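You operate a simulated robot arm through the tools that you are given. There is no shell and no other tool. Be economical: measure what you need, move in short steps, check, and stop when the job is done.

Carry out the task below with a simulated two-armed robot. There is one attempt and no reset: what you move stays moved.

## Task
Top up the soap tank to its line from the green bottle.
Fine: bottle back on the ledge, tank lid shut. Set down upright: soap bottle.
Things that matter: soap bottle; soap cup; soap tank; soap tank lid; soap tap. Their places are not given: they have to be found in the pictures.

Only the result counts: the job must be done as asked and must still hold three seconds after the hand-in. Knocking over, shifting, dropping, spilling or breaking anything else fails it. A push-on lid holds only when it is set on centred and level and pressed home; a screw cap is set on level and turned clockwise until tight.

## Robot
Two 7-joint arms with two-finger parallel grippers on one trunk that stands fixed in place. Base frame: the origin is at the foot of the trunk, x ahead of it, y to its left, z up; the work surface is at about z = 0.85. Units: m, degrees, N and s.
The left shoulder is at [0.05, 0.209, 1.271], the right one opposite. With the tool pointing down near the work surface each hand reaches from about 0.1 to 0.9 m from the base axis, measured 20 degrees to its own side. Payload 4.4 kg a hand.
The TCP of each hand is the grasp point between the finger pads, 0.023 m short of the fingertips. In the tool frame z runs along the fingers and y along their closing line. Largest opening 0.094 m; finger width 0.038, thickness 0.01; the body of the gripper, 0.054 by 0.096 m, starts 0.039 m behind the TCP.
Orientation is told as [roll, pitch, yaw] about the base's x, y, z axes, in that order, counted from this pose: with the fingers straight down and closing along the base's y, the tool's x points along the base's -x, its y along +y and its z along -z.

## Interface
- The arms move only by the tool send_rows. It takes "left_deltas", "right_deltas" or both (then of equal length, played together; a hand with none holds still); each is a list of rows, each a list of 3 entries, a list of its own where there are three numbers: the shift along the base's x, y, z in m, then the turn, a rotation vector about the base's x, y, z in degrees, then the opening in per cent of the stroke, from 0 (shut) to 100 (fully open). In form: [[[dx, dy, dz], [ax, ay, az], grip], ...]. A call has 1 to 10 rows; each row shifts and turns the commanded pose from where the row before left it. Each row takes 0.2 s and may step no farther than 0.05 m and 8.6 degrees from the row before; otherwise, or with a gripper value out of range, the whole call is refused. A pose out of reach is approached as far as the arm can. The call stops where the force on the tool passes 90 N (or 10 N more than at its start, if that is more) or the arm is blocked; 0.2 s more then pass. The fingers move at their own pace (about 0.108 m/s each) and stop on an object; they squeeze with about 36 N. The grip force told is the motor's: it shows also when the fingers shut on nothing. Time passes only in rows, and 0.2 s behind the last, so rows that do not move let the fingers close. The reply holds the time, the measured pose of the TCP, the force on the tool along the base axes, the opening and the grip force, in the units named above and with some noise, with the torque about the TCP (base axes, N m) and any sound that the robot's microphone picked up.
- Cameras (640 x 400 px; columns grow to the right, rows downward): "scene" is now at [0.1472, -0.0526, 1.4657]; the picture's right is [-0.56, -0.83, 0.00], its down [-0.30, 0.20, -0.93] and it looks along [0.77, -0.53, -0.36] (base axes); focal length 238 px, centre (320, 200). "left" rides on the left gripper at [0.086, -0.016, -0.074] in its tool frame; the picture's right is [0.18, 0.98, 0.00], its down [-0.58, 0.11, -0.81] and it looks along [-0.79, 0.15, 0.59] (tool axes); focal length 243 px, centre (320, 200). "right" rides on the right gripper at [0.086, 0.016, -0.074] in its tool frame; the picture's right is [-0.18, 0.98, 0.00], its down [-0.58, -0.11, -0.81] and it looks along [-0.79, -0.15, 0.59] (tool axes); focal length 243 px, centre (320, 200).
- capture(camera): a new picture of that camera. The clock stands still meanwhile.
- raise_lower(by): slides the trunk up (or, below 0, down) by that many m; the arms and the scene camera ride with it, the base frame stays. It gives what a move gives, with no picture.
- head_to(pan, tilt): turns the head with the scene camera to pan (to the left, within 80 degrees either way) and tilt (down, from -29 to 69), counted from straight ahead of the robot. It gives what a move gives.
- probe_pixels(camera, pixels): for up to 12 pixels [column, row] of the newest picture of that camera ("zoom" is the newest enlarged one), the place [x, y, z] in the base frame of the surface seen there, good to about 0.002 m. The clock stands still meanwhile.
- close_up(camera, box): a new picture of the part [left, top, right, bottom] of that camera's present view, enlarged. The clock stands still meanwhile.
- close_job(): hands the job in; it is judged then, once.

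Go step by step. Measure first, check grasps and placings, and put right what went wrong. The budget is 80 turns and 64 pictures, counting those below and the enlarged ones. Unless the task says otherwise, let go and move clear before handing in, and close with one line.

The tools are called after ">>>" as a command line: name --argument value ..., lists and objects as JSON in quotes. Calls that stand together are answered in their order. send_rows: Moves the arms, as the interface text tells. Its arguments: {"type":"object","properties":{"left_deltas":{"type":"array","items":{"type":"array"}},"right_deltas":{"type":"array","items":{"type":"array"}}},"required":[]} The other tools are called the same way: raise_lower (by) slides the trunk up or down; head_to (pan, tilt) turns the head that bears the scene camera; capture (camera) takes a picture; probe_pixels (camera, pixels) gives the place of the surface under pixels of a picture; close_up (camera, box) takes an enlarged picture of a part of a camera's view; close_job () hands the job in.

At the start:

```text
clock: 0.0
left_tcp_pos: [0.4323, -0.0222, 1.3901]
left_tcp_rot: [0.0, 0.0, 0.1]
left_contact_force: [-0.3, -0.7, -0.3]
left_torque: [0.0, -0.03, -0.01]
left_width: 0.094
left_grip_force: 0.0
right_tcp_pos: [0.4373, -0.481, 1.4097]
right_tcp_rot: [0.0, 0.0, 0.0]
right_contact_force: [0.1, 0.2, 0.7]
right_torque: [0.02, 0.01, 0.0]
right_width: 0.0944
right_grip_force: 0.1
trunk travel left (down, up): [-0.35, 0.213]
head pan, tilt: [-34.2, 20.9]
```

scene: 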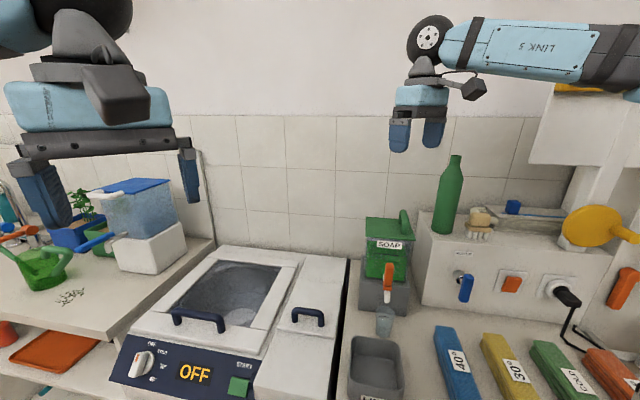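
right: 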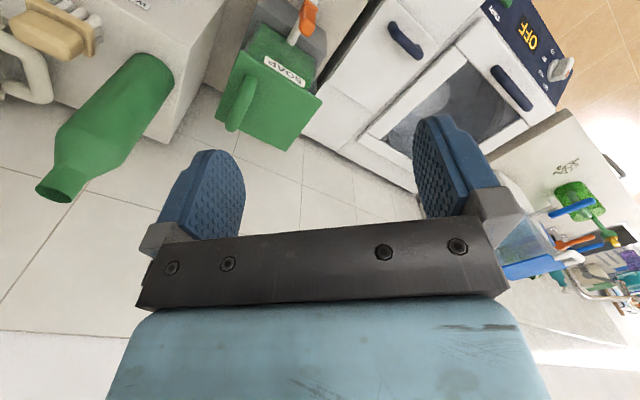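
left: 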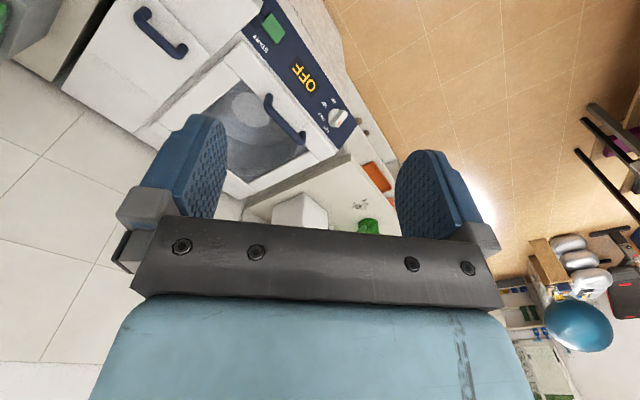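

The scene shows the green SOAP tank with a lid at about (388,240), its tap at (388,285), a cup at (385,320) and the green bottle on a ledge at (448,195). I'll zoom in and probe them.

>>> close_up --camera "scene" --box '[330, 140, 530, 350]'

>>> probe_pixels --camera "scene" --pixels '[[455, 158], [450, 195], [446, 230], [370, 225], [405, 222], [404, 213], [385, 262], [388, 275], [384, 320], [430, 215], [385, 290], [375, 345]]'

```text
1.90 times, centred on (430, 245) of scene
```

zoom: 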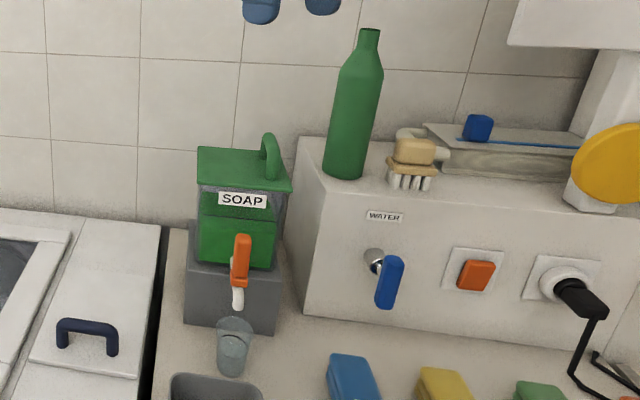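

```text
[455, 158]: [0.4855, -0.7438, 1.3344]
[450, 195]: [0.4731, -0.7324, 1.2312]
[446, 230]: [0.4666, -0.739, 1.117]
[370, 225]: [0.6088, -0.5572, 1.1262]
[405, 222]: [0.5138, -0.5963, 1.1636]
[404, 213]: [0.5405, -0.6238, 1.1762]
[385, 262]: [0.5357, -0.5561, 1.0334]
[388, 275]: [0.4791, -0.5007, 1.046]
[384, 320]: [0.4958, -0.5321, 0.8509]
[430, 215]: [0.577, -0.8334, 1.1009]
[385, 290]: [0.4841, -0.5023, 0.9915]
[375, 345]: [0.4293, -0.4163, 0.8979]
```

The bottle stands on a ledge at z≈1.10 and its top is at about 1.34; the tank top is at about 1.126. I need finer views of the tank, lid and bottle.

>>> close_up --camera "scene" --box '[350, 200, 430, 310]'

>>> capture --camera "right"

>>> probe_pixels --camera "right" --pixels '[[250, 28], [317, 68], [322, 97], [289, 151], [213, 117], [270, 90], [240, 80], [230, 125], [60, 190], [110, 120], [150, 100], [170, 70]]'

```text
3.64 times, centred on (390, 255) of scene
```

zoom: 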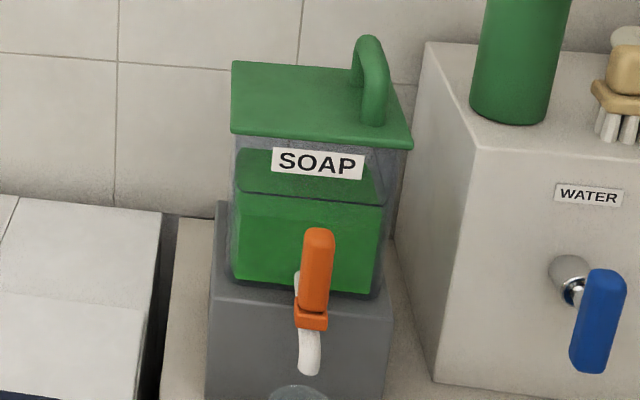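

```text
58 pictures are left
```

right: 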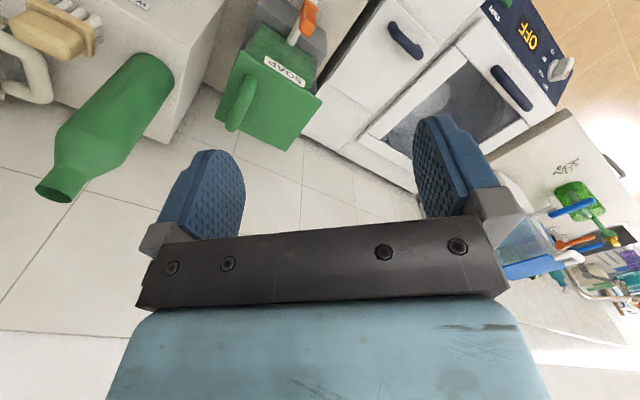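

```text
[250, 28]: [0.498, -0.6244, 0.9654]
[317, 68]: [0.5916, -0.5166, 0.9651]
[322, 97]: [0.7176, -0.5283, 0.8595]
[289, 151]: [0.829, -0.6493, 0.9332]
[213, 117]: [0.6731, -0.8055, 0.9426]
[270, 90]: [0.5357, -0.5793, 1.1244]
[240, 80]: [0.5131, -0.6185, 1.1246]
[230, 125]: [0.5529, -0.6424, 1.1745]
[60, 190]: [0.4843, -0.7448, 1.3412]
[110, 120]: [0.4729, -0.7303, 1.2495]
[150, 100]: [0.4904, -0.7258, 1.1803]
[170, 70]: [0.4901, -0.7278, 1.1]
```

The bottle seems open-mouthed and the lid has an arch handle near its right edge, hinting at a hinge on the left. I'll probe lid corners, handle ends and the liquid.

>>> close_up --camera "right" --box '[190, 0, 350, 160]'

>>> probe_pixels --camera "zoom" --pixels '[[100, 370], [400, 70], [515, 380], [380, 580], [300, 200], [200, 300], [180, 500], [230, 330], [300, 400], [420, 300], [250, 250], [330, 480]]'

>>> close_up --camera "right" --box '[0, 30, 200, 230]'

```text
2.50 times, centred on (270, 80) of right
```

zoom: 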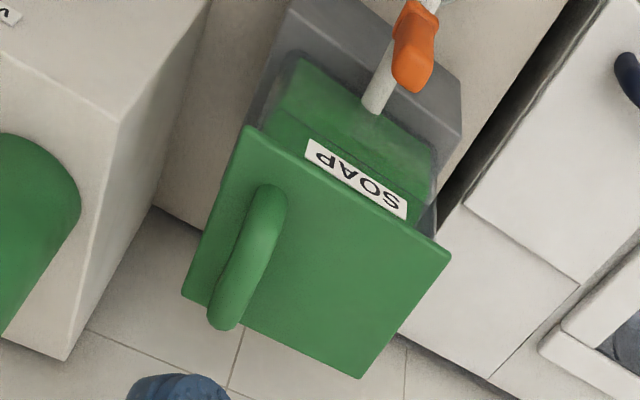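

```text
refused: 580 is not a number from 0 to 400
```

```text
2.00 times, centred on (100, 130) of right
```

zoom: 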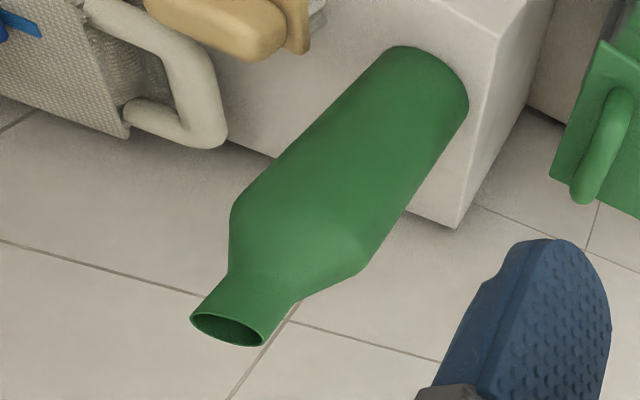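

The bottle is open at the mouth. Now I'll probe lid corners, handle ends and bottle profile in the right camera's picture.

>>> probe_pixels --camera "right" --pixels '[[243, 54], [319, 100], [286, 148], [218, 116], [250, 78], [244, 95], [236, 115], [231, 125], [55, 195], [70, 200], [38, 187], [66, 175]]'

>>> probe_pixels --camera "scene" --pixels '[[453, 157], [450, 159], [459, 159], [448, 180], [456, 185], [442, 220], [452, 220], [440, 232], [404, 211], [402, 228], [403, 218], [412, 239]]'

```text
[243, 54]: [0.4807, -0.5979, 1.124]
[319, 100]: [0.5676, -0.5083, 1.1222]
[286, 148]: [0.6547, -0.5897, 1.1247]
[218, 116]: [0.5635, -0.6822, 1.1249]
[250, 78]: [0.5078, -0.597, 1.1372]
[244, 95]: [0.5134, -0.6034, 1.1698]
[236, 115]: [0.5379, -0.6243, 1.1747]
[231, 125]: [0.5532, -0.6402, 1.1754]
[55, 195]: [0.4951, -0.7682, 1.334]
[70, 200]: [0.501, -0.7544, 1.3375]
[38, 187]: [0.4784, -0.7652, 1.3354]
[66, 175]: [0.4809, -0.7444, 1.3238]
```

```text
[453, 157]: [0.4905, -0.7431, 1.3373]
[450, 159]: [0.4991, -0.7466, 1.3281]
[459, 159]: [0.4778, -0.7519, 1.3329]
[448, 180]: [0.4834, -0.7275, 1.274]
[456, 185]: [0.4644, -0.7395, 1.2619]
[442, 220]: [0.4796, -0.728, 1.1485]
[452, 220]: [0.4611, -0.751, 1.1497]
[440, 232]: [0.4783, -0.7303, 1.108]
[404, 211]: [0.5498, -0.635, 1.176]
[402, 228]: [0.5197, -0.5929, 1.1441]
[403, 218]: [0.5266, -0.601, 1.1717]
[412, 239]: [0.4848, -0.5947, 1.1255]
```

Lid corners give a tank turned 45° (lid centre about (0.567,-0.595), handle bar mid (0.535,-0.62,1.175)); bottle axis is about (0.492,-0.757), radius 0.031. Next I look for the fill line and a hinge.

>>> close_up --camera "scene" --box '[360, 205, 416, 285]'

>>> probe_pixels --camera "scene" --pixels '[[369, 243], [385, 246], [405, 250], [381, 250], [425, 215], [433, 234], [470, 240], [480, 220], [485, 209], [478, 234], [513, 205], [405, 262]]'

```text
5.00 times, centred on (388, 245) of scene
```

zoom: 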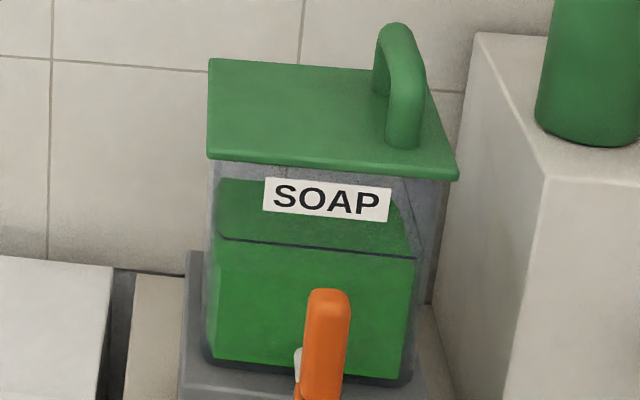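

```text
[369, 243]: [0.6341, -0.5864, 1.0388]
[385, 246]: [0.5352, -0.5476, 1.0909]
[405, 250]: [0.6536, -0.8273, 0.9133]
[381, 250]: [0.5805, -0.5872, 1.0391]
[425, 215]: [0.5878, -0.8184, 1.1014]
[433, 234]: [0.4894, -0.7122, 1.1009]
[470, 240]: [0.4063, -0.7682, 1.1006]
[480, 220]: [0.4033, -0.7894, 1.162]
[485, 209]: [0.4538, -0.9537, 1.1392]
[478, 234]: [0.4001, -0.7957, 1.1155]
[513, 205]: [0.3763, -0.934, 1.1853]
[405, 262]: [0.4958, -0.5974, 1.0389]
```

The liquid surface reads z≈1.039; a thin dark line at zoom (225,240)-(410,257) may be the fill mark. I'll probe across it.

>>> close_up --camera "scene" --box '[366, 238, 414, 268]'

>>> probe_pixels --camera "zoom" --pixels '[[100, 100], [100, 180], [100, 220], [100, 300], [300, 200], [300, 220], [300, 240], [300, 260], [500, 240], [500, 300], [560, 200], [560, 260]]'

```text
13.33 times, centred on (390, 253) of scene
```

zoom: 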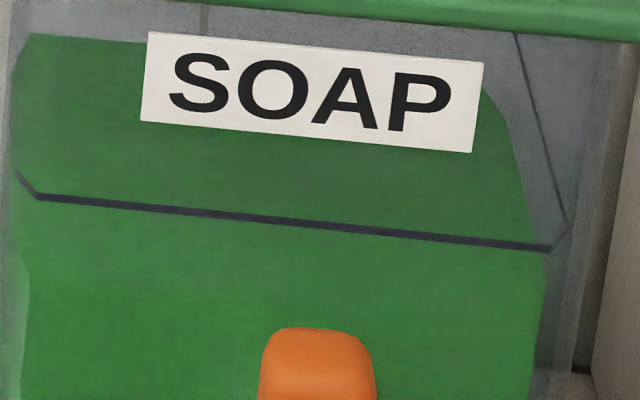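

```text
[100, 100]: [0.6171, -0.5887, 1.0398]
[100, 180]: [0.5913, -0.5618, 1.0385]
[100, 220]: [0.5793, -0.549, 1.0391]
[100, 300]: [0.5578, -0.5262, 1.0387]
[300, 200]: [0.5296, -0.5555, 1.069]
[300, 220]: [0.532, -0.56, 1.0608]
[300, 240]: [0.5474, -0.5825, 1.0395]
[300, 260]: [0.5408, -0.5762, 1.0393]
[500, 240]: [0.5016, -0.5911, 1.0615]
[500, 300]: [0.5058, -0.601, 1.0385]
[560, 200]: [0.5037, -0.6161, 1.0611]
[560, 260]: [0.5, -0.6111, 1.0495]
```

The ring line is at z≈1.061, so the level has to rise about 22 mm. I turn the right hand by -45° above the handle (0.538,-0.6245).

>>> send_rows --right_deltas '[[[0.0168, -0.0239, -0.025], [0, 0, -7.5], 100], [[0.0168, -0.0239, -0.025], [0, 0, -7.5], 100], [[0.0168, -0.0239, -0.025], [0, 0, -7.5], 100], [[0.0168, -0.0239, -0.025], [0, 0, -7.5], 100], [[0.0168, -0.0239, -0.025], [0, 0, -7.5], 100], [[0.0168, -0.0239, -0.015], [0, 0, -7.5], 100], [[0, 0, 0], [0, 0, 0], 60]]'

>>> capture --camera "right"

>>> capture --camera "scene"

```text
clock: 1.6
left_tcp_pos: [0.4305, -0.0226, 1.3909]
left_tcp_rot: [0.0, 0.0, 0.1]
left_contact_force: [-0.9, -0.7, 0.0]
left_torque: [0.01, -0.03, 0.0]
left_width: 0.0939
left_grip_force: 0.1
right_tcp_pos: [0.5384, -0.6253, 1.2686]
right_tcp_rot: [0.0, 0.0, -45.1]
right_contact_force: [0.5, 1.4, -0.1]
right_torque: [-0.02, -0.09, -0.03]
right_width: 0.0563
right_grip_force: 0.0
trunk travel left (down, up): [-0.35, 0.213]
head pan, tilt: [-34.2, 20.9]
```

```text
53 pictures are left
```

right: 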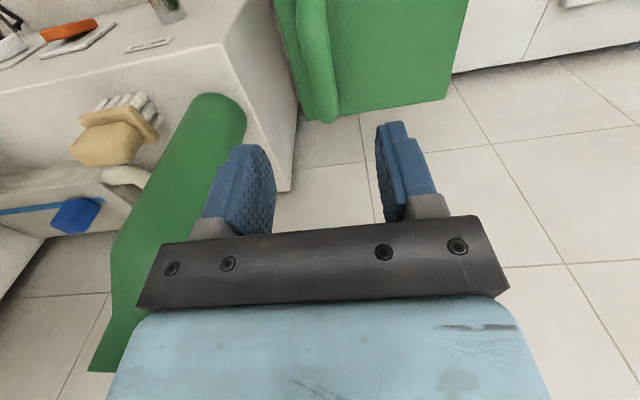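

```text
52 pictures are left
```

scene: 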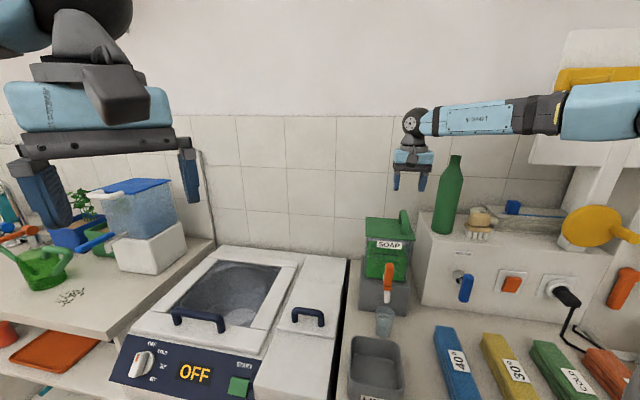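

The hand is over the handle, well clear of the bottle. I descend to z≈1.172 and close on the bar.

>>> send_rows --right_deltas '[[[0, 0, -0.03], [0, 0, 0], 60], [[0, 0, -0.03], [0, 0, 0], 60], [[0, 0, -0.025], [0, 0, 0], 60], [[0, 0, -0.0116], [0, 0, 0], 60], [[0, 0, 0], [0, 0, 0], 0], [[0, 0, 0], [0, 0, 0], 0], [[0, 0, 0], [0, 0, 0], 0]]'

>>> close_up --camera "scene" --box '[350, 160, 450, 260]'

```text
clock: 3.2
left_tcp_pos: [0.4322, -0.0213, 1.3896]
left_tcp_rot: [0.0, 0.0, 0.0]
left_contact_force: [0.1, 0.0, 1.0]
left_torque: [0.02, -0.03, 0.02]
left_width: 0.0939
left_grip_force: 0.0
right_tcp_pos: [0.5389, -0.6266, 1.1728]
right_tcp_rot: [0.0, 0.0, -45.0]
right_contact_force: [3.6, 3.6, -2.9]
right_torque: [-0.22, -0.16, 0.07]
right_width: 0.0191
right_grip_force: 45.1
trunk travel left (down, up): [-0.35, 0.213]
head pan, tilt: [-34.2, 20.9]
```

```text
4.00 times, centred on (400, 210) of scene
```

zoom: 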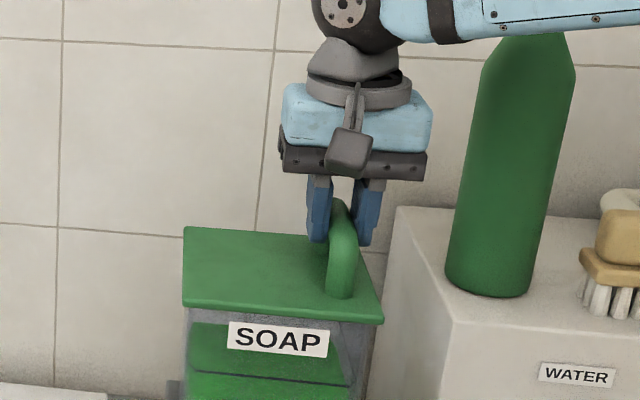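

The bar is gripped (width 0.019). I test by lifting 1 cm and watching the force.

>>> send_rows --right_deltas '[[[0, 0, 0.005], [0, 0, 0], 0], [[0, 0, 0.005], [0, 0, 0], 0], [[0, 0, 0], [0, 0, 0], 0]]'

>>> close_up --camera "scene" --box '[350, 200, 430, 280]'

```text
clock: 4.0
left_tcp_pos: [0.4367, -0.0205, 1.3881]
left_tcp_rot: [-0.1, 0.3, 0.0]
left_contact_force: [-0.3, -1.0, 0.2]
left_torque: [0.04, -0.02, -0.02]
left_width: 0.0942
left_grip_force: 0.0
right_tcp_pos: [0.5415, -0.6243, 1.1816]
right_tcp_rot: [-0.2, 0.1, -45.0]
right_contact_force: [15.6, 25.0, -17.8]
right_torque: [0.11, 0.07, -0.07]
right_width: 0.019
right_grip_force: 45.4
trunk travel left (down, up): [-0.35, 0.213]
head pan, tilt: [-34.2, 20.9]
```

```text
5.00 times, centred on (390, 240) of scene
```

zoom: 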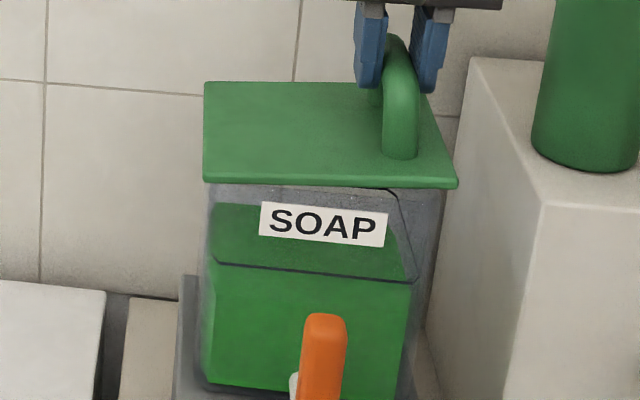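

The lid is hinged on its left side (right edge lifts, reaction pushes toward the hinge). I swing the handle along the arc about the hinge, turning the hand with it.

>>> send_rows --right_deltas '[[[0.0078, 0.0078, 0.0077], [-3.54, 3.54, 0], 0], [[0.0047, 0.0047, 0.008], [-3.54, 3.54, 0], 0], [[0.0052, 0.0052, 0.0074], [-3.54, 3.54, 0], 0], [[0.0056, 0.0056, 0.0067], [-3.54, 3.54, 0], 0], [[0.0061, 0.0061, 0.006], [-3.54, 3.54, 0], 0]]'

>>> close_up --camera "scene" --box '[320, 140, 480, 300]'

```text
clock: 5.2
left_tcp_pos: [0.4287, -0.0248, 1.392]
left_tcp_rot: [0.1, -0.1, 0.0]
left_contact_force: [-1.1, -0.2, 0.1]
left_torque: [-0.01, 0.02, -0.02]
left_width: 0.0938
left_grip_force: 0.1
right_tcp_pos: [0.5635, -0.5993, 1.2208]
right_tcp_rot: [-24.9, -0.3, -45.1]
right_contact_force: [-1.0, -35.1, 30.1]
right_torque: [0.06, 0.56, 0.53]
right_width: 0.0192
right_grip_force: 45.0
trunk travel left (down, up): [-0.35, 0.213]
head pan, tilt: [-34.2, 20.9]
```

```text
2.50 times, centred on (400, 220) of scene
```

zoom: 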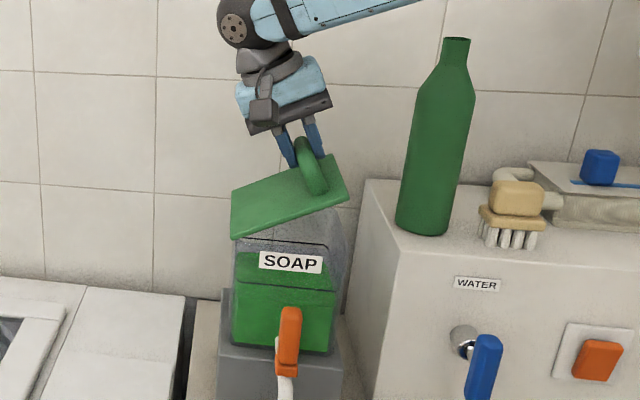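

The lid is about 30° open; the force points outward from the hinge, so my radius is slightly short. I correct outward 3 mm and continue the arc.

>>> send_rows --right_deltas '[[[0.0055, 0.0055, 0.0079], [-3.54, 3.54, 0], 0], [[0.0069, 0.0069, 0.0046], [-3.54, 3.54, 0], 0], [[0.0072, 0.0072, 0.0037], [-3.54, 3.54, 0], 0], [[0.0074, 0.0074, 0.0028], [-3.54, 3.54, 0], 0]]'

>>> close_up --camera "scene" --box '[320, 140, 480, 300]'

```text
clock: 6.2
left_tcp_pos: [0.4297, -0.0235, 1.3907]
left_tcp_rot: [0.0, -0.2, -0.1]
left_contact_force: [0.2, -0.5, 0.2]
left_torque: [-0.03, -0.01, 0.01]
left_width: 0.094
left_grip_force: 0.1
right_tcp_pos: [0.5918, -0.5692, 1.2423]
right_tcp_rot: [-45.0, -0.5, -45.0]
right_contact_force: [11.8, -37.8, 49.0]
right_torque: [0.19, 0.87, 0.7]
right_width: 0.0195
right_grip_force: 44.8
trunk travel left (down, up): [-0.35, 0.213]
head pan, tilt: [-34.2, 20.9]
```

```text
2.50 times, centred on (400, 220) of scene
```

zoom: 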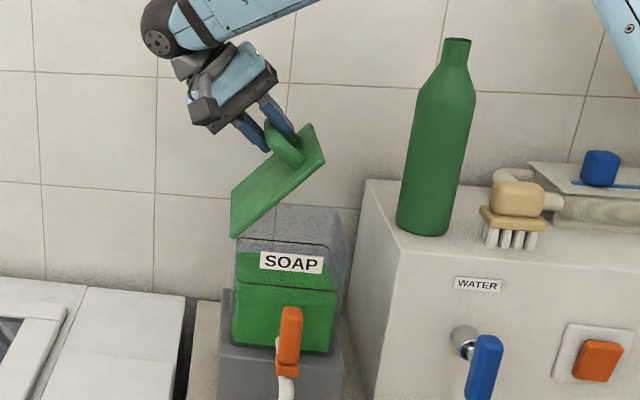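

Fitting the path gives the hinge at about l=0.053, z=1.124 with radius 0.1255; commanded height lags 5 mm low. I correct and carry on to near vertical.

>>> send_rows --right_deltas '[[[0.0072, 0.0072, 0.0094], [-3.54, 3.54, 0], 0], [[0.0076, 0.0076, 0.0017], [-3.54, 3.54, 0], 0], [[0.0077, 0.0077, 0.0008], [-3.54, 3.54, 0], 0], [[0.0078, 0.0078, -0.0002], [-3.54, 3.54, 0], 0]]'

>>> close_up --camera "scene" --box '[320, 140, 480, 300]'

```text
clock: 7.2
left_tcp_pos: [0.423, -0.0249, 1.3944]
left_tcp_rot: [0.1, -0.5, 0.0]
left_contact_force: [-0.2, -0.6, 0.3]
left_torque: [0.02, -0.01, 0.04]
left_width: 0.0942
left_grip_force: 0.1
right_tcp_pos: [0.5821, -0.5764, 1.2347]
right_tcp_rot: [-64.4, -0.9, -45.0]
right_contact_force: [-0.5, -51.5, 75.8]
right_torque: [1.06, 1.59, 0.65]
right_width: 0.02
right_grip_force: 44.9
right hand out of reach, approached as far as the arm can: row 3, 4
trunk travel left (down, up): [-0.35, 0.213]
head pan, tilt: [-34.2, 20.9]
```

```text
2.50 times, centred on (400, 220) of scene
```

zoom: 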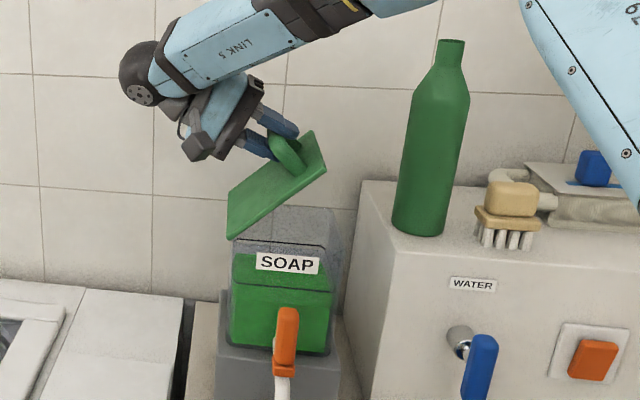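

The last rows exceeded the arm's reach at that tilt. I tilt the hand back 20° in place and check where I am.

>>> send_rows --right_deltas '[[[0, 0, 0], [3.54, -3.54, 0], 0], [[0, 0, 0], [3.54, -3.54, 0], 0], [[0, 0, 0], [3.54, -3.54, 0], 0], [[0, 0, 0], [3.54, -3.54, 0], 0], [[0, 0, 0], [0, 0, 0], 0]]'

>>> close_up --camera "scene" --box '[320, 140, 480, 300]'

```text
clock: 8.4
left_tcp_pos: [0.4228, -0.0218, 1.393]
left_tcp_rot: [0.1, -0.5, 0.0]
left_contact_force: [0.4, -0.6, -0.4]
left_torque: [0.03, 0.01, -0.03]
left_width: 0.094
left_grip_force: 0.1
right_tcp_pos: [0.5828, -0.574, 1.237]
right_tcp_rot: [-44.7, -1.1, -45.2]
right_contact_force: [-9.0, -46.4, 82.4]
right_torque: [0.55, 1.76, 1.05]
right_width: 0.0197
right_grip_force: 44.5
trunk travel left (down, up): [-0.35, 0.213]
head pan, tilt: [-34.2, 20.9]
```

```text
2.50 times, centred on (400, 220) of scene
```

zoom: 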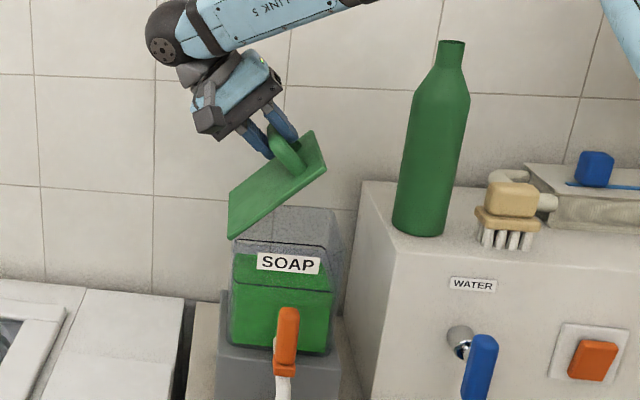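

Force of 82 N upward means the commanded point sits too low. I relieve it by moving along the force direction.

>>> send_rows --right_deltas '[[[-0.001, -0.004, 0.007], [0, 0, 0], 0], [[0, 0, 0], [0, 0, 0], 0]]'

```text
clock: 9.0
left_tcp_pos: [0.4247, -0.0202, 1.3932]
left_tcp_rot: [-0.1, -0.4, -0.1]
left_contact_force: [-1.1, -0.3, -0.1]
left_torque: [-0.01, 0.02, 0.02]
left_width: 0.0942
left_grip_force: 0.0
right_tcp_pos: [0.5824, -0.573, 1.2381]
right_tcp_rot: [-44.8, -0.5, -45.0]
right_contact_force: [-11.0, -19.0, 47.3]
right_torque: [-0.23, 0.21, 1.25]
right_width: 0.0195
right_grip_force: 45.1
trunk travel left (down, up): [-0.35, 0.213]
head pan, tilt: [-34.2, 20.9]
```

Force is down to 47 N. I continue along the arc with the hand tilt held at 45°, letting the round bar turn between the pads.

>>> send_rows --right_deltas '[[[0.0034, 0.0034, 0.0083], [0, 0, 0], 0], [[0.0034, 0.0034, 0.0083], [0, 0, 0], 0], [[0.0076, 0.0076, 0.0024], [0, 0, 0], 0], [[0.0077, 0.0077, 0.0014], [0, 0, 0], 0], [[0.0077, 0.0077, 0.0005], [0, 0, 0], 0]]'

>>> close_up --camera "scene" --box '[320, 140, 480, 300]'

```text
clock: 10.2
left_tcp_pos: [0.4331, -0.0223, 1.3889]
left_tcp_rot: [0.0, -0.1, 0.0]
left_contact_force: [0.2, 0.5, 0.2]
left_torque: [-0.02, 0.01, 0.0]
left_width: 0.0939
left_grip_force: 0.1
right_tcp_pos: [0.6196, -0.5441, 1.2506]
right_tcp_rot: [-45.0, 0.2, -45.0]
right_contact_force: [-17.6, 17.5, -34.3]
right_torque: [-0.04, -0.09, -0.33]
right_width: 0.0192
right_grip_force: 44.8
trunk travel left (down, up): [-0.35, 0.213]
head pan, tilt: [-34.2, 20.9]
```

```text
2.50 times, centred on (400, 220) of scene
```

zoom: 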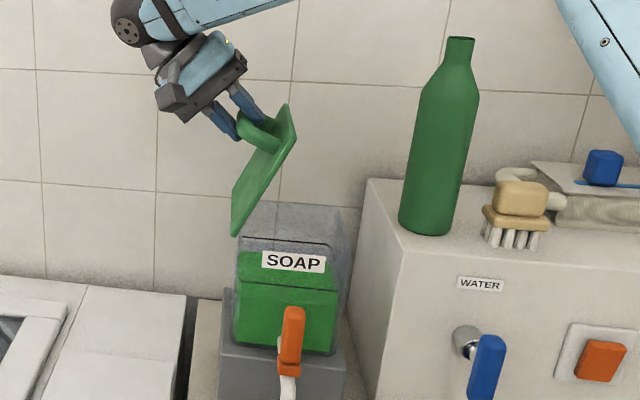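

The lid is about 67° open. I keep going past vertical with a slight extra tilt.

>>> send_rows --right_deltas '[[[0.0076, 0.0076, -0.0086], [-1.41, 1.41, 0], 0], [[0.0077, 0.0077, -0.0014], [-1.41, 1.41, 0], 0], [[0.0076, 0.0076, -0.0024], [-1.41, 1.41, 0], 0], [[0.0074, 0.0074, -0.0033], [-1.41, 1.41, 0], 0]]'

>>> close_up --camera "scene" --box '[320, 140, 480, 300]'

```text
clock: 11.2
left_tcp_pos: [0.4305, -0.0188, 1.3909]
left_tcp_rot: [-0.3, 0.0, 0.0]
left_contact_force: [-0.4, -0.8, -0.6]
left_torque: [0.0, 0.04, 0.02]
left_width: 0.094
left_grip_force: 0.1
right_tcp_pos: [0.6392, -0.5191, 1.238]
right_tcp_rot: [-52.7, -1.0, -45.0]
right_contact_force: [40.6, -14.8, 74.4]
right_torque: [0.47, 1.01, 1.22]
right_width: 0.0199
right_grip_force: 45.0
right hand out of reach, approached as far as the arm can: row 4
trunk travel left (down, up): [-0.35, 0.213]
head pan, tilt: [-34.2, 20.9]
```

```text
2.50 times, centred on (400, 220) of scene
```

zoom: 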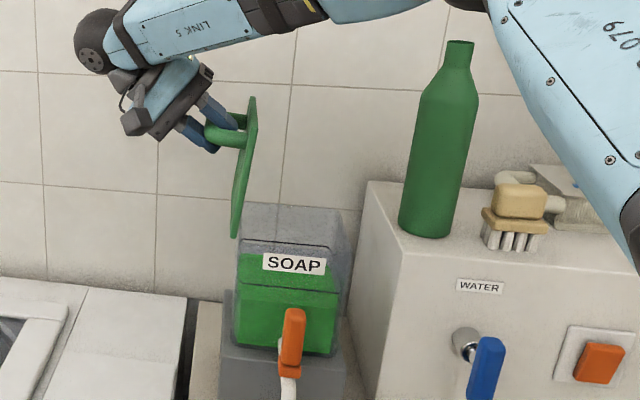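

The lid is nearly vertical but the hand hit its reach limit. I tilt the hand back by 15° while pushing the handle further over.

>>> send_rows --right_deltas '[[[0.006, 0.001, 0.01], [3.54, -3.54, 0], 0], [[0.0075, 0.005, 0.009], [3.54, -3.54, 0], 0], [[0.0071, 0.0071, -0.0042], [3.54, -3.54, 0], 0], [[0.0069, 0.0069, -0.005], [0, 0, 0], 0], [[0.0065, 0.0065, -0.006], [0, 0, 0], 0]]'

>>> close_up --camera "scene" --box '[320, 140, 480, 300]'

```text
clock: 12.4
left_tcp_pos: [0.4308, -0.025, 1.3898]
left_tcp_rot: [0.2, 0.0, 0.0]
left_contact_force: [-0.8, -0.2, -0.3]
left_torque: [0.04, -0.03, 0.02]
left_width: 0.094
left_grip_force: 0.2
right_tcp_pos: [0.6708, -0.5014, 1.2334]
right_tcp_rot: [-37.9, 0.1, -45.0]
right_contact_force: [-27.1, 3.1, -30.5]
right_torque: [0.17, 0.12, -0.2]
right_width: 0.0192
right_grip_force: 44.7
trunk travel left (down, up): [-0.35, 0.213]
head pan, tilt: [-34.2, 20.9]
```

```text
2.50 times, centred on (400, 220) of scene
```

zoom: 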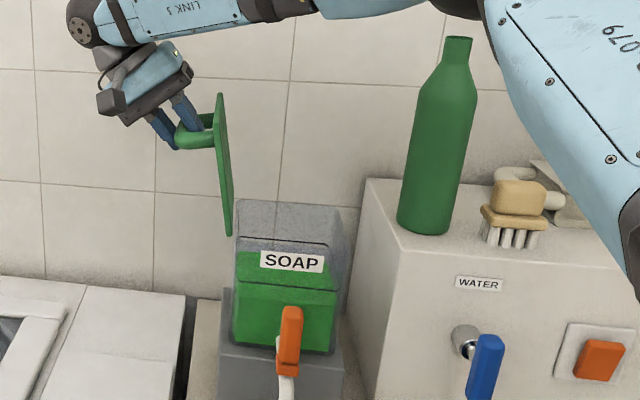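

The lid is past vertical (~98°). I ease a bit further, relieving the sideways load, then open the fingers.

>>> send_rows --right_deltas '[[[0.001, 0.005, -0.008], [0, 0, 0], 0], [[0.0035, 0.005, -0.0075], [0, 0, 0], 0], [[0.006, 0.006, -0.007], [0, 0, 0], 0], [[0, 0, 0], [0, 0, 0], 0]]'

>>> close_up --camera "scene" --box '[320, 140, 480, 300]'

```text
clock: 13.2
left_tcp_pos: [0.4268, -0.0219, 1.3911]
left_tcp_rot: [0.0, -0.2, 0.1]
left_contact_force: [1.6, 0.7, 0.0]
left_torque: [-0.04, 0.04, -0.01]
left_width: 0.0936
left_grip_force: 0.0
right_tcp_pos: [0.6743, -0.4926, 1.2243]
right_tcp_rot: [-38.0, -0.7, -45.7]
right_contact_force: [-29.5, -25.5, 14.3]
right_torque: [0.8, 1.05, 1.42]
right_width: 0.0199
right_grip_force: 44.6
trunk travel left (down, up): [-0.35, 0.213]
head pan, tilt: [-34.2, 20.9]
stopped in row 3 (right hand): the force on the tool passed its limit at 127 N (the readings are from after the stop); the commanded pose is now the measured one
```

```text
2.50 times, centred on (400, 220) of scene
```

zoom: 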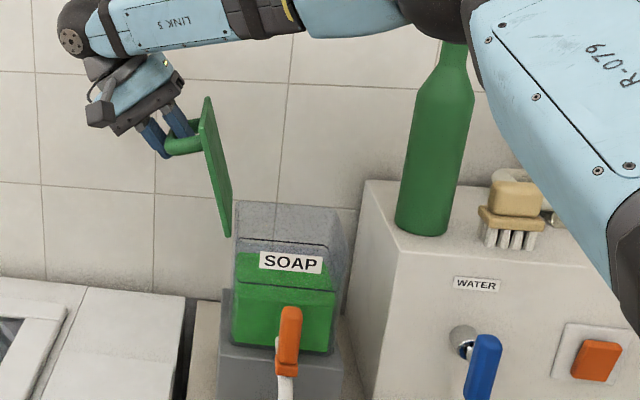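

It met the hinge stop at roughly 105°. I open the fingers moderately and back out along the tool axis.

>>> send_rows --right_deltas '[[[0, 0, 0], [0, 0, 0], 40], [[0, 0, 0], [0, 0, 0], 40], [[0.0087, 0.0087, 0.0158], [0, 0, 0], 40], [[0.0087, 0.0087, 0.0158], [0, 0, 0], 40], [[0.0087, 0.0087, 0.0158], [0, 0, 0], 40], [[0.0, 0.0, 0.03], [3.54, -3.54, 0], 40]]'

>>> close_up --camera "scene" --box '[320, 140, 480, 300]'

```text
clock: 14.6
left_tcp_pos: [0.431, -0.0218, 1.3897]
left_tcp_rot: [-0.2, -0.1, 0.0]
left_contact_force: [-0.4, -0.5, 0.2]
left_torque: [-0.02, -0.02, 0.03]
left_width: 0.094
left_grip_force: 0.0
right_tcp_pos: [0.6881, -0.4705, 1.2896]
right_tcp_rot: [-32.7, -0.6, -45.5]
right_contact_force: [-0.3, -0.4, -0.7]
right_torque: [0.03, 0.0, 0.01]
right_width: 0.0377
right_grip_force: 0.0
right hand out of reach, approached as far as the arm can: row 4, 5
trunk travel left (down, up): [-0.35, 0.213]
head pan, tilt: [-34.2, 20.9]
```

```text
2.50 times, centred on (400, 220) of scene
```

zoom: 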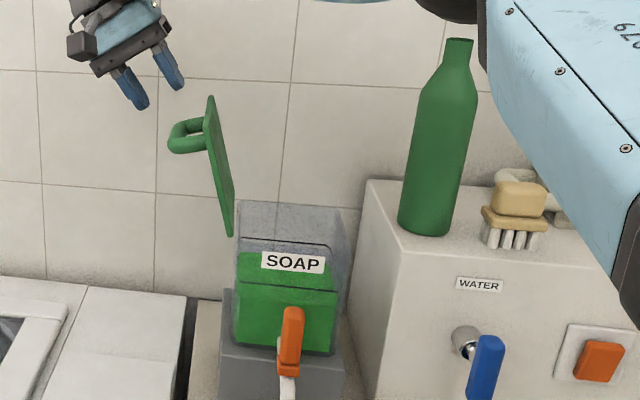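

The lid stays open on its stop. I bring the right hand up and back to a clear spot and straighten it.

>>> send_rows --right_deltas '[[[-0.01, 0.0, 0.04], [2.9, -2.9, 0], 70], [[-0.02, 0.0025, 0.04], [2.9, -2.9, 0], 100], [[-0.03, 0.0025, 0.03], [2.9, -2.9, 0], 100], [[-0.035, 0.0025, 0.01], [2.9, -2.9, 0], 100], [[-0.035, 0.0025, 0.01], [2.9, -2.9, 0], 100], [[-0.035, 0.0025, 0.0], [2.9, -2.9, 0], 100], [[-0.035, 0.0025, 0.0], [2.9, -2.9, 0], 100], [[-0.035, 0.0025, 0.0], [2.8, -2.8, 0], 100]]'

>>> capture --camera "scene"

```text
clock: 16.4
left_tcp_pos: [0.4305, -0.0247, 1.3918]
left_tcp_rot: [0.0, -0.1, 0.1]
left_contact_force: [-0.4, -0.3, 0.2]
left_torque: [-0.02, -0.06, -0.03]
left_width: 0.094
left_grip_force: 0.1
right_tcp_pos: [0.4488, -0.4555, 1.4172]
right_tcp_rot: [-0.1, -0.4, -45.8]
right_contact_force: [-0.1, -0.6, 0.5]
right_torque: [0.02, -0.04, -0.03]
right_width: 0.0939
right_grip_force: 0.1
trunk travel left (down, up): [-0.35, 0.213]
head pan, tilt: [-34.2, 20.9]
```

```text
40 pictures are left
```

scene: 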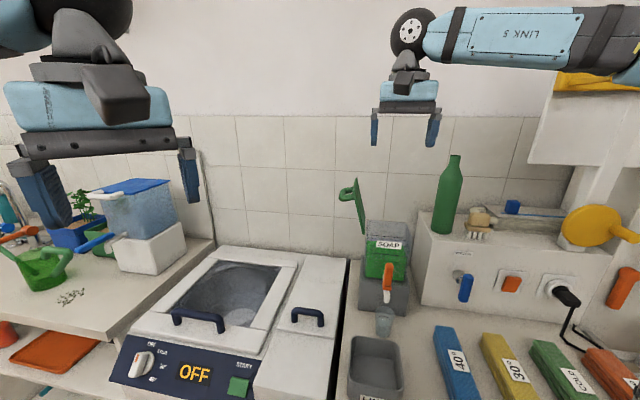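

Clear. I pitch the fingers toward horizontal along the depth direction while moving in front of the bottle.

>>> send_rows --right_deltas '[[[-0.004, -0.012, -0.008], [-5.66, -5.66, 0], 100], [[-0.004, -0.012, -0.008], [-5.66, -5.66, 0], 100], [[-0.004, -0.012, -0.008], [-5.66, -5.66, 0], 100], [[-0.004, -0.012, -0.008], [-5.66, -5.66, 0], 100], [[-0.004, -0.012, -0.008], [-5.66, -5.66, 0], 100], [[-0.004, -0.012, -0.008], [-5.66, -5.66, 0], 100], [[-0.004, -0.012, -0.008], [-5.66, -5.66, 0], 100], [[-0.004, -0.012, -0.008], [-5.66, -5.66, 0], 100]]'

>>> capture --camera "scene"

```text
clock: 18.2
left_tcp_pos: [0.4315, -0.0234, 1.391]
left_tcp_rot: [0.0, 0.0, 0.0]
left_contact_force: [-0.3, 0.1, 0.8]
left_torque: [-0.01, 0.0, -0.02]
left_width: 0.094
left_grip_force: 0.1
right_tcp_pos: [0.4201, -0.55, 1.3539]
right_tcp_rot: [1.5, -64.5, -47.0]
right_contact_force: [-0.9, -0.4, 0.0]
right_torque: [0.0, 0.01, -0.01]
right_width: 0.094
right_grip_force: 0.0
trunk travel left (down, up): [-0.35, 0.213]
head pan, tilt: [-34.2, 20.9]
```

```text
39 pictures are left
```

scene: 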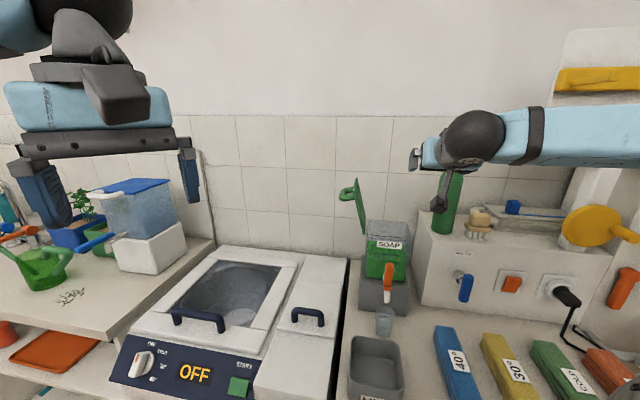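

The hand pitches freely (pitch −64.5°). I finish levelling and shift in front of the bottle at z≈1.215.

>>> send_rows --right_deltas '[[[-0.0112, -0.0112, -0.023], [-2.83, -2.83, 0.33], 100], [[-0.0112, -0.0112, -0.023], [-2.83, -2.83, 0.33], 100], [[-0.0112, -0.0112, -0.023], [-2.83, -2.83, 0.33], 100], [[-0.0112, -0.0112, -0.023], [-2.83, -2.83, 0.33], 100], [[-0.0112, -0.0112, -0.023], [-2.83, -2.83, 0.33], 100], [[-0.0112, -0.0112, -0.023], [-2.83, -2.83, 0.33], 100], [[0, 0, 0], [0, 0, 0], 100]]'

>>> capture --camera "right"

>>> capture --camera "scene"

```text
clock: 19.8
left_tcp_pos: [0.431, -0.0241, 1.3887]
left_tcp_rot: [0.2, 0.0, 0.0]
left_contact_force: [0.0, -0.1, 0.1]
left_torque: [0.05, 0.02, -0.01]
left_width: 0.094
left_grip_force: 0.0
right_tcp_pos: [0.3889, -0.5838, 1.2865]
right_tcp_rot: [4.2, -82.4, -48.0]
right_contact_force: [-0.2, 0.0, -0.6]
right_torque: [0.0, -0.06, 0.06]
right_width: 0.0939
right_grip_force: 0.0
right hand out of reach, approached as far as the arm can: row 4, 5, 6
trunk travel left (down, up): [-0.35, 0.213]
head pan, tilt: [-34.2, 20.9]
```

```text
38 pictures are left
```

right: 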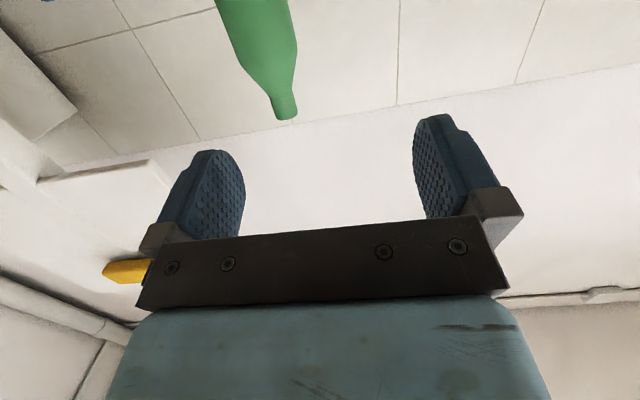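

```text
37 pictures are left
```

scene: 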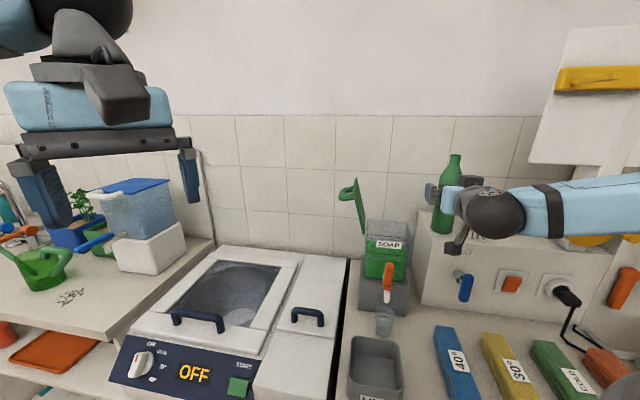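

The arm is folded too tightly here. I raise the trunk 0.15 m to give the right arm room, which lifts the hand as well.

>>> raise_lower --by 0.15

>>> send_rows --right_deltas '[[[-0.008, -0.018, -0.02], [0, 0, 0.5], 100], [[-0.008, -0.018, -0.03], [0, 0, 0.5], 100], [[-0.008, -0.018, -0.03], [0, 0, 0.5], 100], [[0.0, -0.015, -0.03], [0, 0, 0.5], 100], [[0.006, -0.015, -0.03], [0, 0, 0.5], 100], [[0.006, -0.015, -0.03], [0, 0, 0.5], 100], [[0.0, 0.0, -0.03], [0, 0, 0], 100]]'

>>> capture --camera "scene"

```text
clock: 21.6
left_tcp_pos: [0.4317, -0.0231, 1.5392]
left_tcp_rot: [0.1, 0.0, 0.0]
left_contact_force: [0.0, -0.2, 0.0]
left_torque: [0.0, -0.01, 0.03]
left_width: 0.0939
left_grip_force: 0.1
right_tcp_pos: [0.3892, -0.5826, 1.4378]
right_tcp_rot: [3.5, -82.6, -47.2]
right_contact_force: [0.5, -0.4, -0.3]
right_torque: [-0.02, 0.01, 0.01]
right_width: 0.0941
right_grip_force: 0.0
trunk travel left (down, up): [-0.5, 0.063]
head pan, tilt: [-34.2, 20.9]
```

```text
clock: 23.1
left_tcp_pos: [0.432, -0.0235, 1.5397]
left_tcp_rot: [0.1, 0.0, 0.0]
left_contact_force: [0.0, -0.5, 0.0]
left_torque: [0.01, 0.02, -0.01]
left_width: 0.0939
left_grip_force: 0.1
right_tcp_pos: [0.4034, -0.5838, 1.4388]
right_tcp_rot: [3.9, -82.1, -44.9]
right_contact_force: [0.0, -0.3, -0.8]
right_torque: [-0.02, -0.01, 0.0]
right_width: 0.0941
right_grip_force: 0.1
right hand out of reach, approached as far as the arm can: row 1, 2, 3, 4, 5, 6, 7
trunk travel left (down, up): [-0.5, 0.063]
head pan, tilt: [-34.2, 20.9]
```

```text
36 pictures are left
```

scene: 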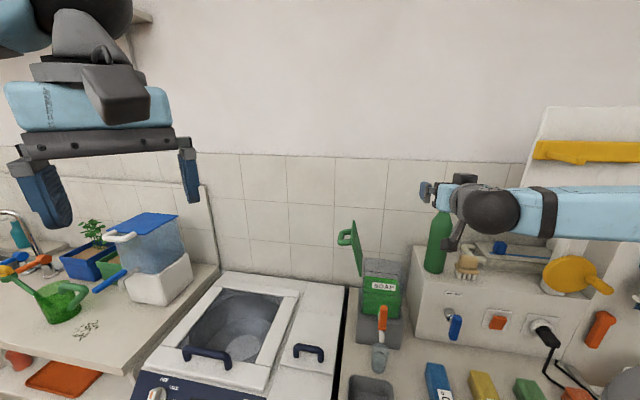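

The wrist bend is at its limit; the forearm comes in along +x, so pointing the fingers nearer to +x should free it. I yaw the hand by +15° and move in front of the bottle, high up.

>>> send_rows --right_deltas '[[[-0.005, -0.01, 0], [0, 0, 5], 100], [[-0.005, -0.02, 0], [0, 0, 5], 100], [[-0.005, -0.025, -0.01], [0, 0, 5], 100], [[-0.005, -0.025, -0.02], [0, 0, 0], 100], [[0, -0.025, -0.03], [0, 0, 0], 100], [[0, -0.02, -0.03], [0, 0, 0], 100]]'

```text
clock: 24.6
left_tcp_pos: [0.4326, -0.0233, 1.5394]
left_tcp_rot: [-0.1, 0.0, 0.0]
left_contact_force: [-0.5, -0.6, -0.3]
left_torque: [0.01, 0.0, -0.01]
left_width: 0.0941
left_grip_force: 0.1
right_tcp_pos: [0.3851, -0.7092, 1.3477]
right_tcp_rot: [3.6, -82.5, -29.3]
right_contact_force: [0.6, -1.0, -1.6]
right_torque: [0.01, -0.03, 0.02]
right_width: 0.094
right_grip_force: 0.0
trunk travel left (down, up): [-0.5, 0.063]
head pan, tilt: [-34.2, 20.9]
```

Reachable now, on line with the bottle. I descend to z≈1.24 and check the view.

>>> send_rows --right_deltas '[[[0, 0.004, -0.027], [0, 0, 0], 100], [[0, 0, -0.027], [0, 0, 0], 100], [[0, 0, -0.027], [0, 0, 0], 100], [[0, 0, -0.027], [0, 0, 0], 100], [[0, 0, 0], [0, 0, 0], 100]]'

>>> capture --camera "right"

>>> close_up --camera "scene" --box '[360, 180, 540, 340]'

```text
clock: 25.8
left_tcp_pos: [0.4318, -0.0221, 1.5402]
left_tcp_rot: [0.0, 0.0, 0.0]
left_contact_force: [-0.4, 0.2, 0.2]
left_torque: [-0.03, 0.03, 0.0]
left_width: 0.0938
left_grip_force: 0.0
right_tcp_pos: [0.3826, -0.7068, 1.2423]
right_tcp_rot: [3.5, -82.5, -29.3]
right_contact_force: [0.0, -0.2, -0.1]
right_torque: [0.0, -0.01, -0.04]
right_width: 0.094
right_grip_force: 0.1
trunk travel left (down, up): [-0.5, 0.063]
head pan, tilt: [-34.2, 20.9]
```

```text
35 pictures are left
```

right: 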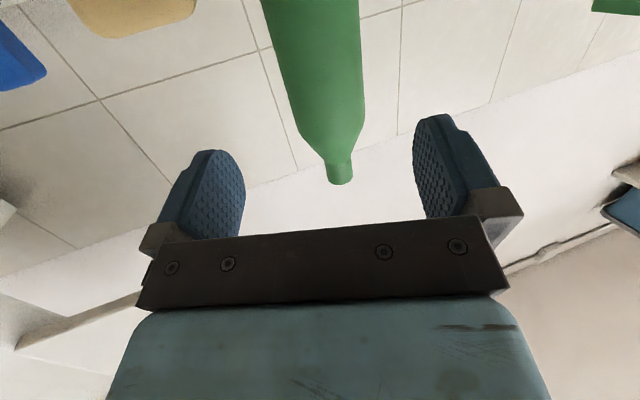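

```text
2.50 times, centred on (450, 260) of scene
```

zoom: 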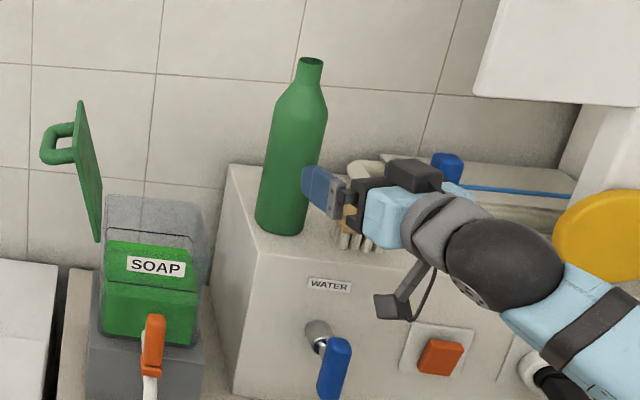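

The bottle sits between the fingers' lines. I approach along the finger heading by 0.118 m, still open.

>>> send_rows --right_deltas '[[[0.0268, -0.0123, 0], [0, 0, 0], 100], [[0.0268, -0.0123, 0], [0, 0, 0], 100], [[0.0268, -0.0123, 0], [0, 0, 0], 100], [[0.0268, -0.0123, 0], [0, 0, 0], 100], [[0, 0, 0], [0, 0, 0], 100]]'

>>> capture --camera "right"

>>> close_up --camera "scene" --box '[360, 180, 540, 340]'

```text
clock: 26.9
left_tcp_pos: [0.4308, -0.0216, 1.5411]
left_tcp_rot: [0.0, 0.0, 0.1]
left_contact_force: [0.0, 0.6, 0.1]
left_torque: [-0.03, 0.01, 0.01]
left_width: 0.0941
left_grip_force: 0.1
right_tcp_pos: [0.4902, -0.7572, 1.2444]
right_tcp_rot: [3.5, -82.5, -29.4]
right_contact_force: [-0.4, 0.3, -0.6]
right_torque: [-0.04, 0.01, 0.01]
right_width: 0.0942
right_grip_force: 0.2
trunk travel left (down, up): [-0.5, 0.063]
head pan, tilt: [-34.2, 20.9]
```

```text
33 pictures are left
```

right: 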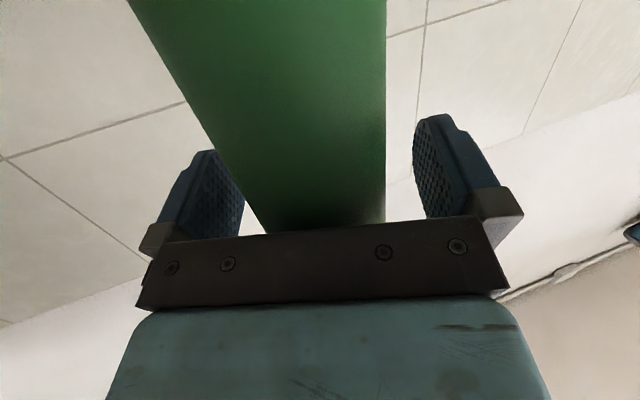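

```text
2.50 times, centred on (450, 260) of scene
```

zoom: 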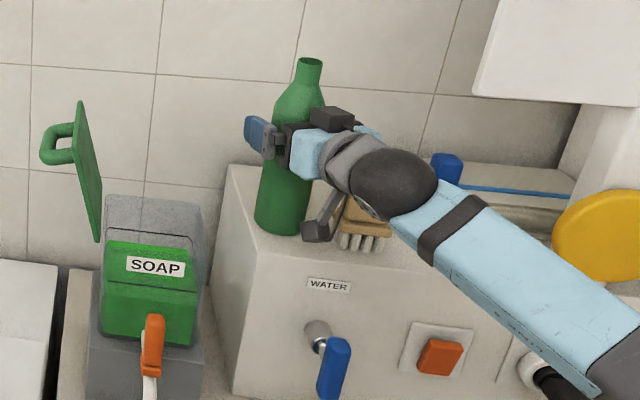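

The bottle is between the fingers, nothing touched. I close the grip.

>>> send_rows --right_deltas '[[[0, 0, 0], [0, 0, 0], 55], [[0, 0, 0], [0, 0, 0], 0], [[0, 0, 0], [0, 0, 0], 0]]'

```text
clock: 27.8
left_tcp_pos: [0.4316, -0.0222, 1.54]
left_tcp_rot: [0.0, 0.1, 0.0]
left_contact_force: [-0.1, -0.6, -0.1]
left_torque: [0.03, -0.01, -0.03]
left_width: 0.0939
left_grip_force: 0.0
right_tcp_pos: [0.4905, -0.7578, 1.2435]
right_tcp_rot: [3.3, -82.5, -29.1]
right_contact_force: [0.2, -2.9, 2.6]
right_torque: [-0.56, 0.02, 0.06]
right_width: 0.0607
right_grip_force: 35.7
trunk travel left (down, up): [-0.5, 0.063]
head pan, tilt: [-34.2, 20.9]
```

Gripped (width 0.061). I lift the bottle straight up 0.14 m and check it.

>>> send_rows --right_deltas '[[[0, 0, 0.01], [0, 0, 0], 0], [[0, 0, 0.03], [0, 0, 0], 0], [[0, 0, 0.03], [0, 0, 0], 0], [[0, 0, 0.03], [0, 0, 0], 0], [[0, 0, 0.03], [0, 0, 0], 0], [[0, 0, 0], [0, 0, 0], 0]]'

>>> capture --camera "scene"

```text
clock: 29.1
left_tcp_pos: [0.4327, -0.0223, 1.5398]
left_tcp_rot: [0.1, 0.1, 0.0]
left_contact_force: [0.1, 0.3, 0.2]
left_torque: [-0.01, 0.0, -0.01]
left_width: 0.0941
left_grip_force: 0.1
right_tcp_pos: [0.4952, -0.7564, 1.3706]
right_tcp_rot: [4.1, -82.4, -29.9]
right_contact_force: [0.0, -0.5, -5.2]
right_torque: [-0.03, -0.04, 0.03]
right_width: 0.0606
right_grip_force: 35.5
trunk travel left (down, up): [-0.5, 0.063]
head pan, tilt: [-34.2, 20.9]
```

```text
31 pictures are left
```

scene: 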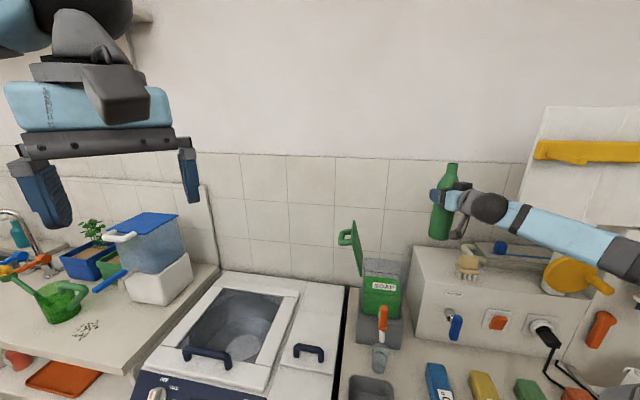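

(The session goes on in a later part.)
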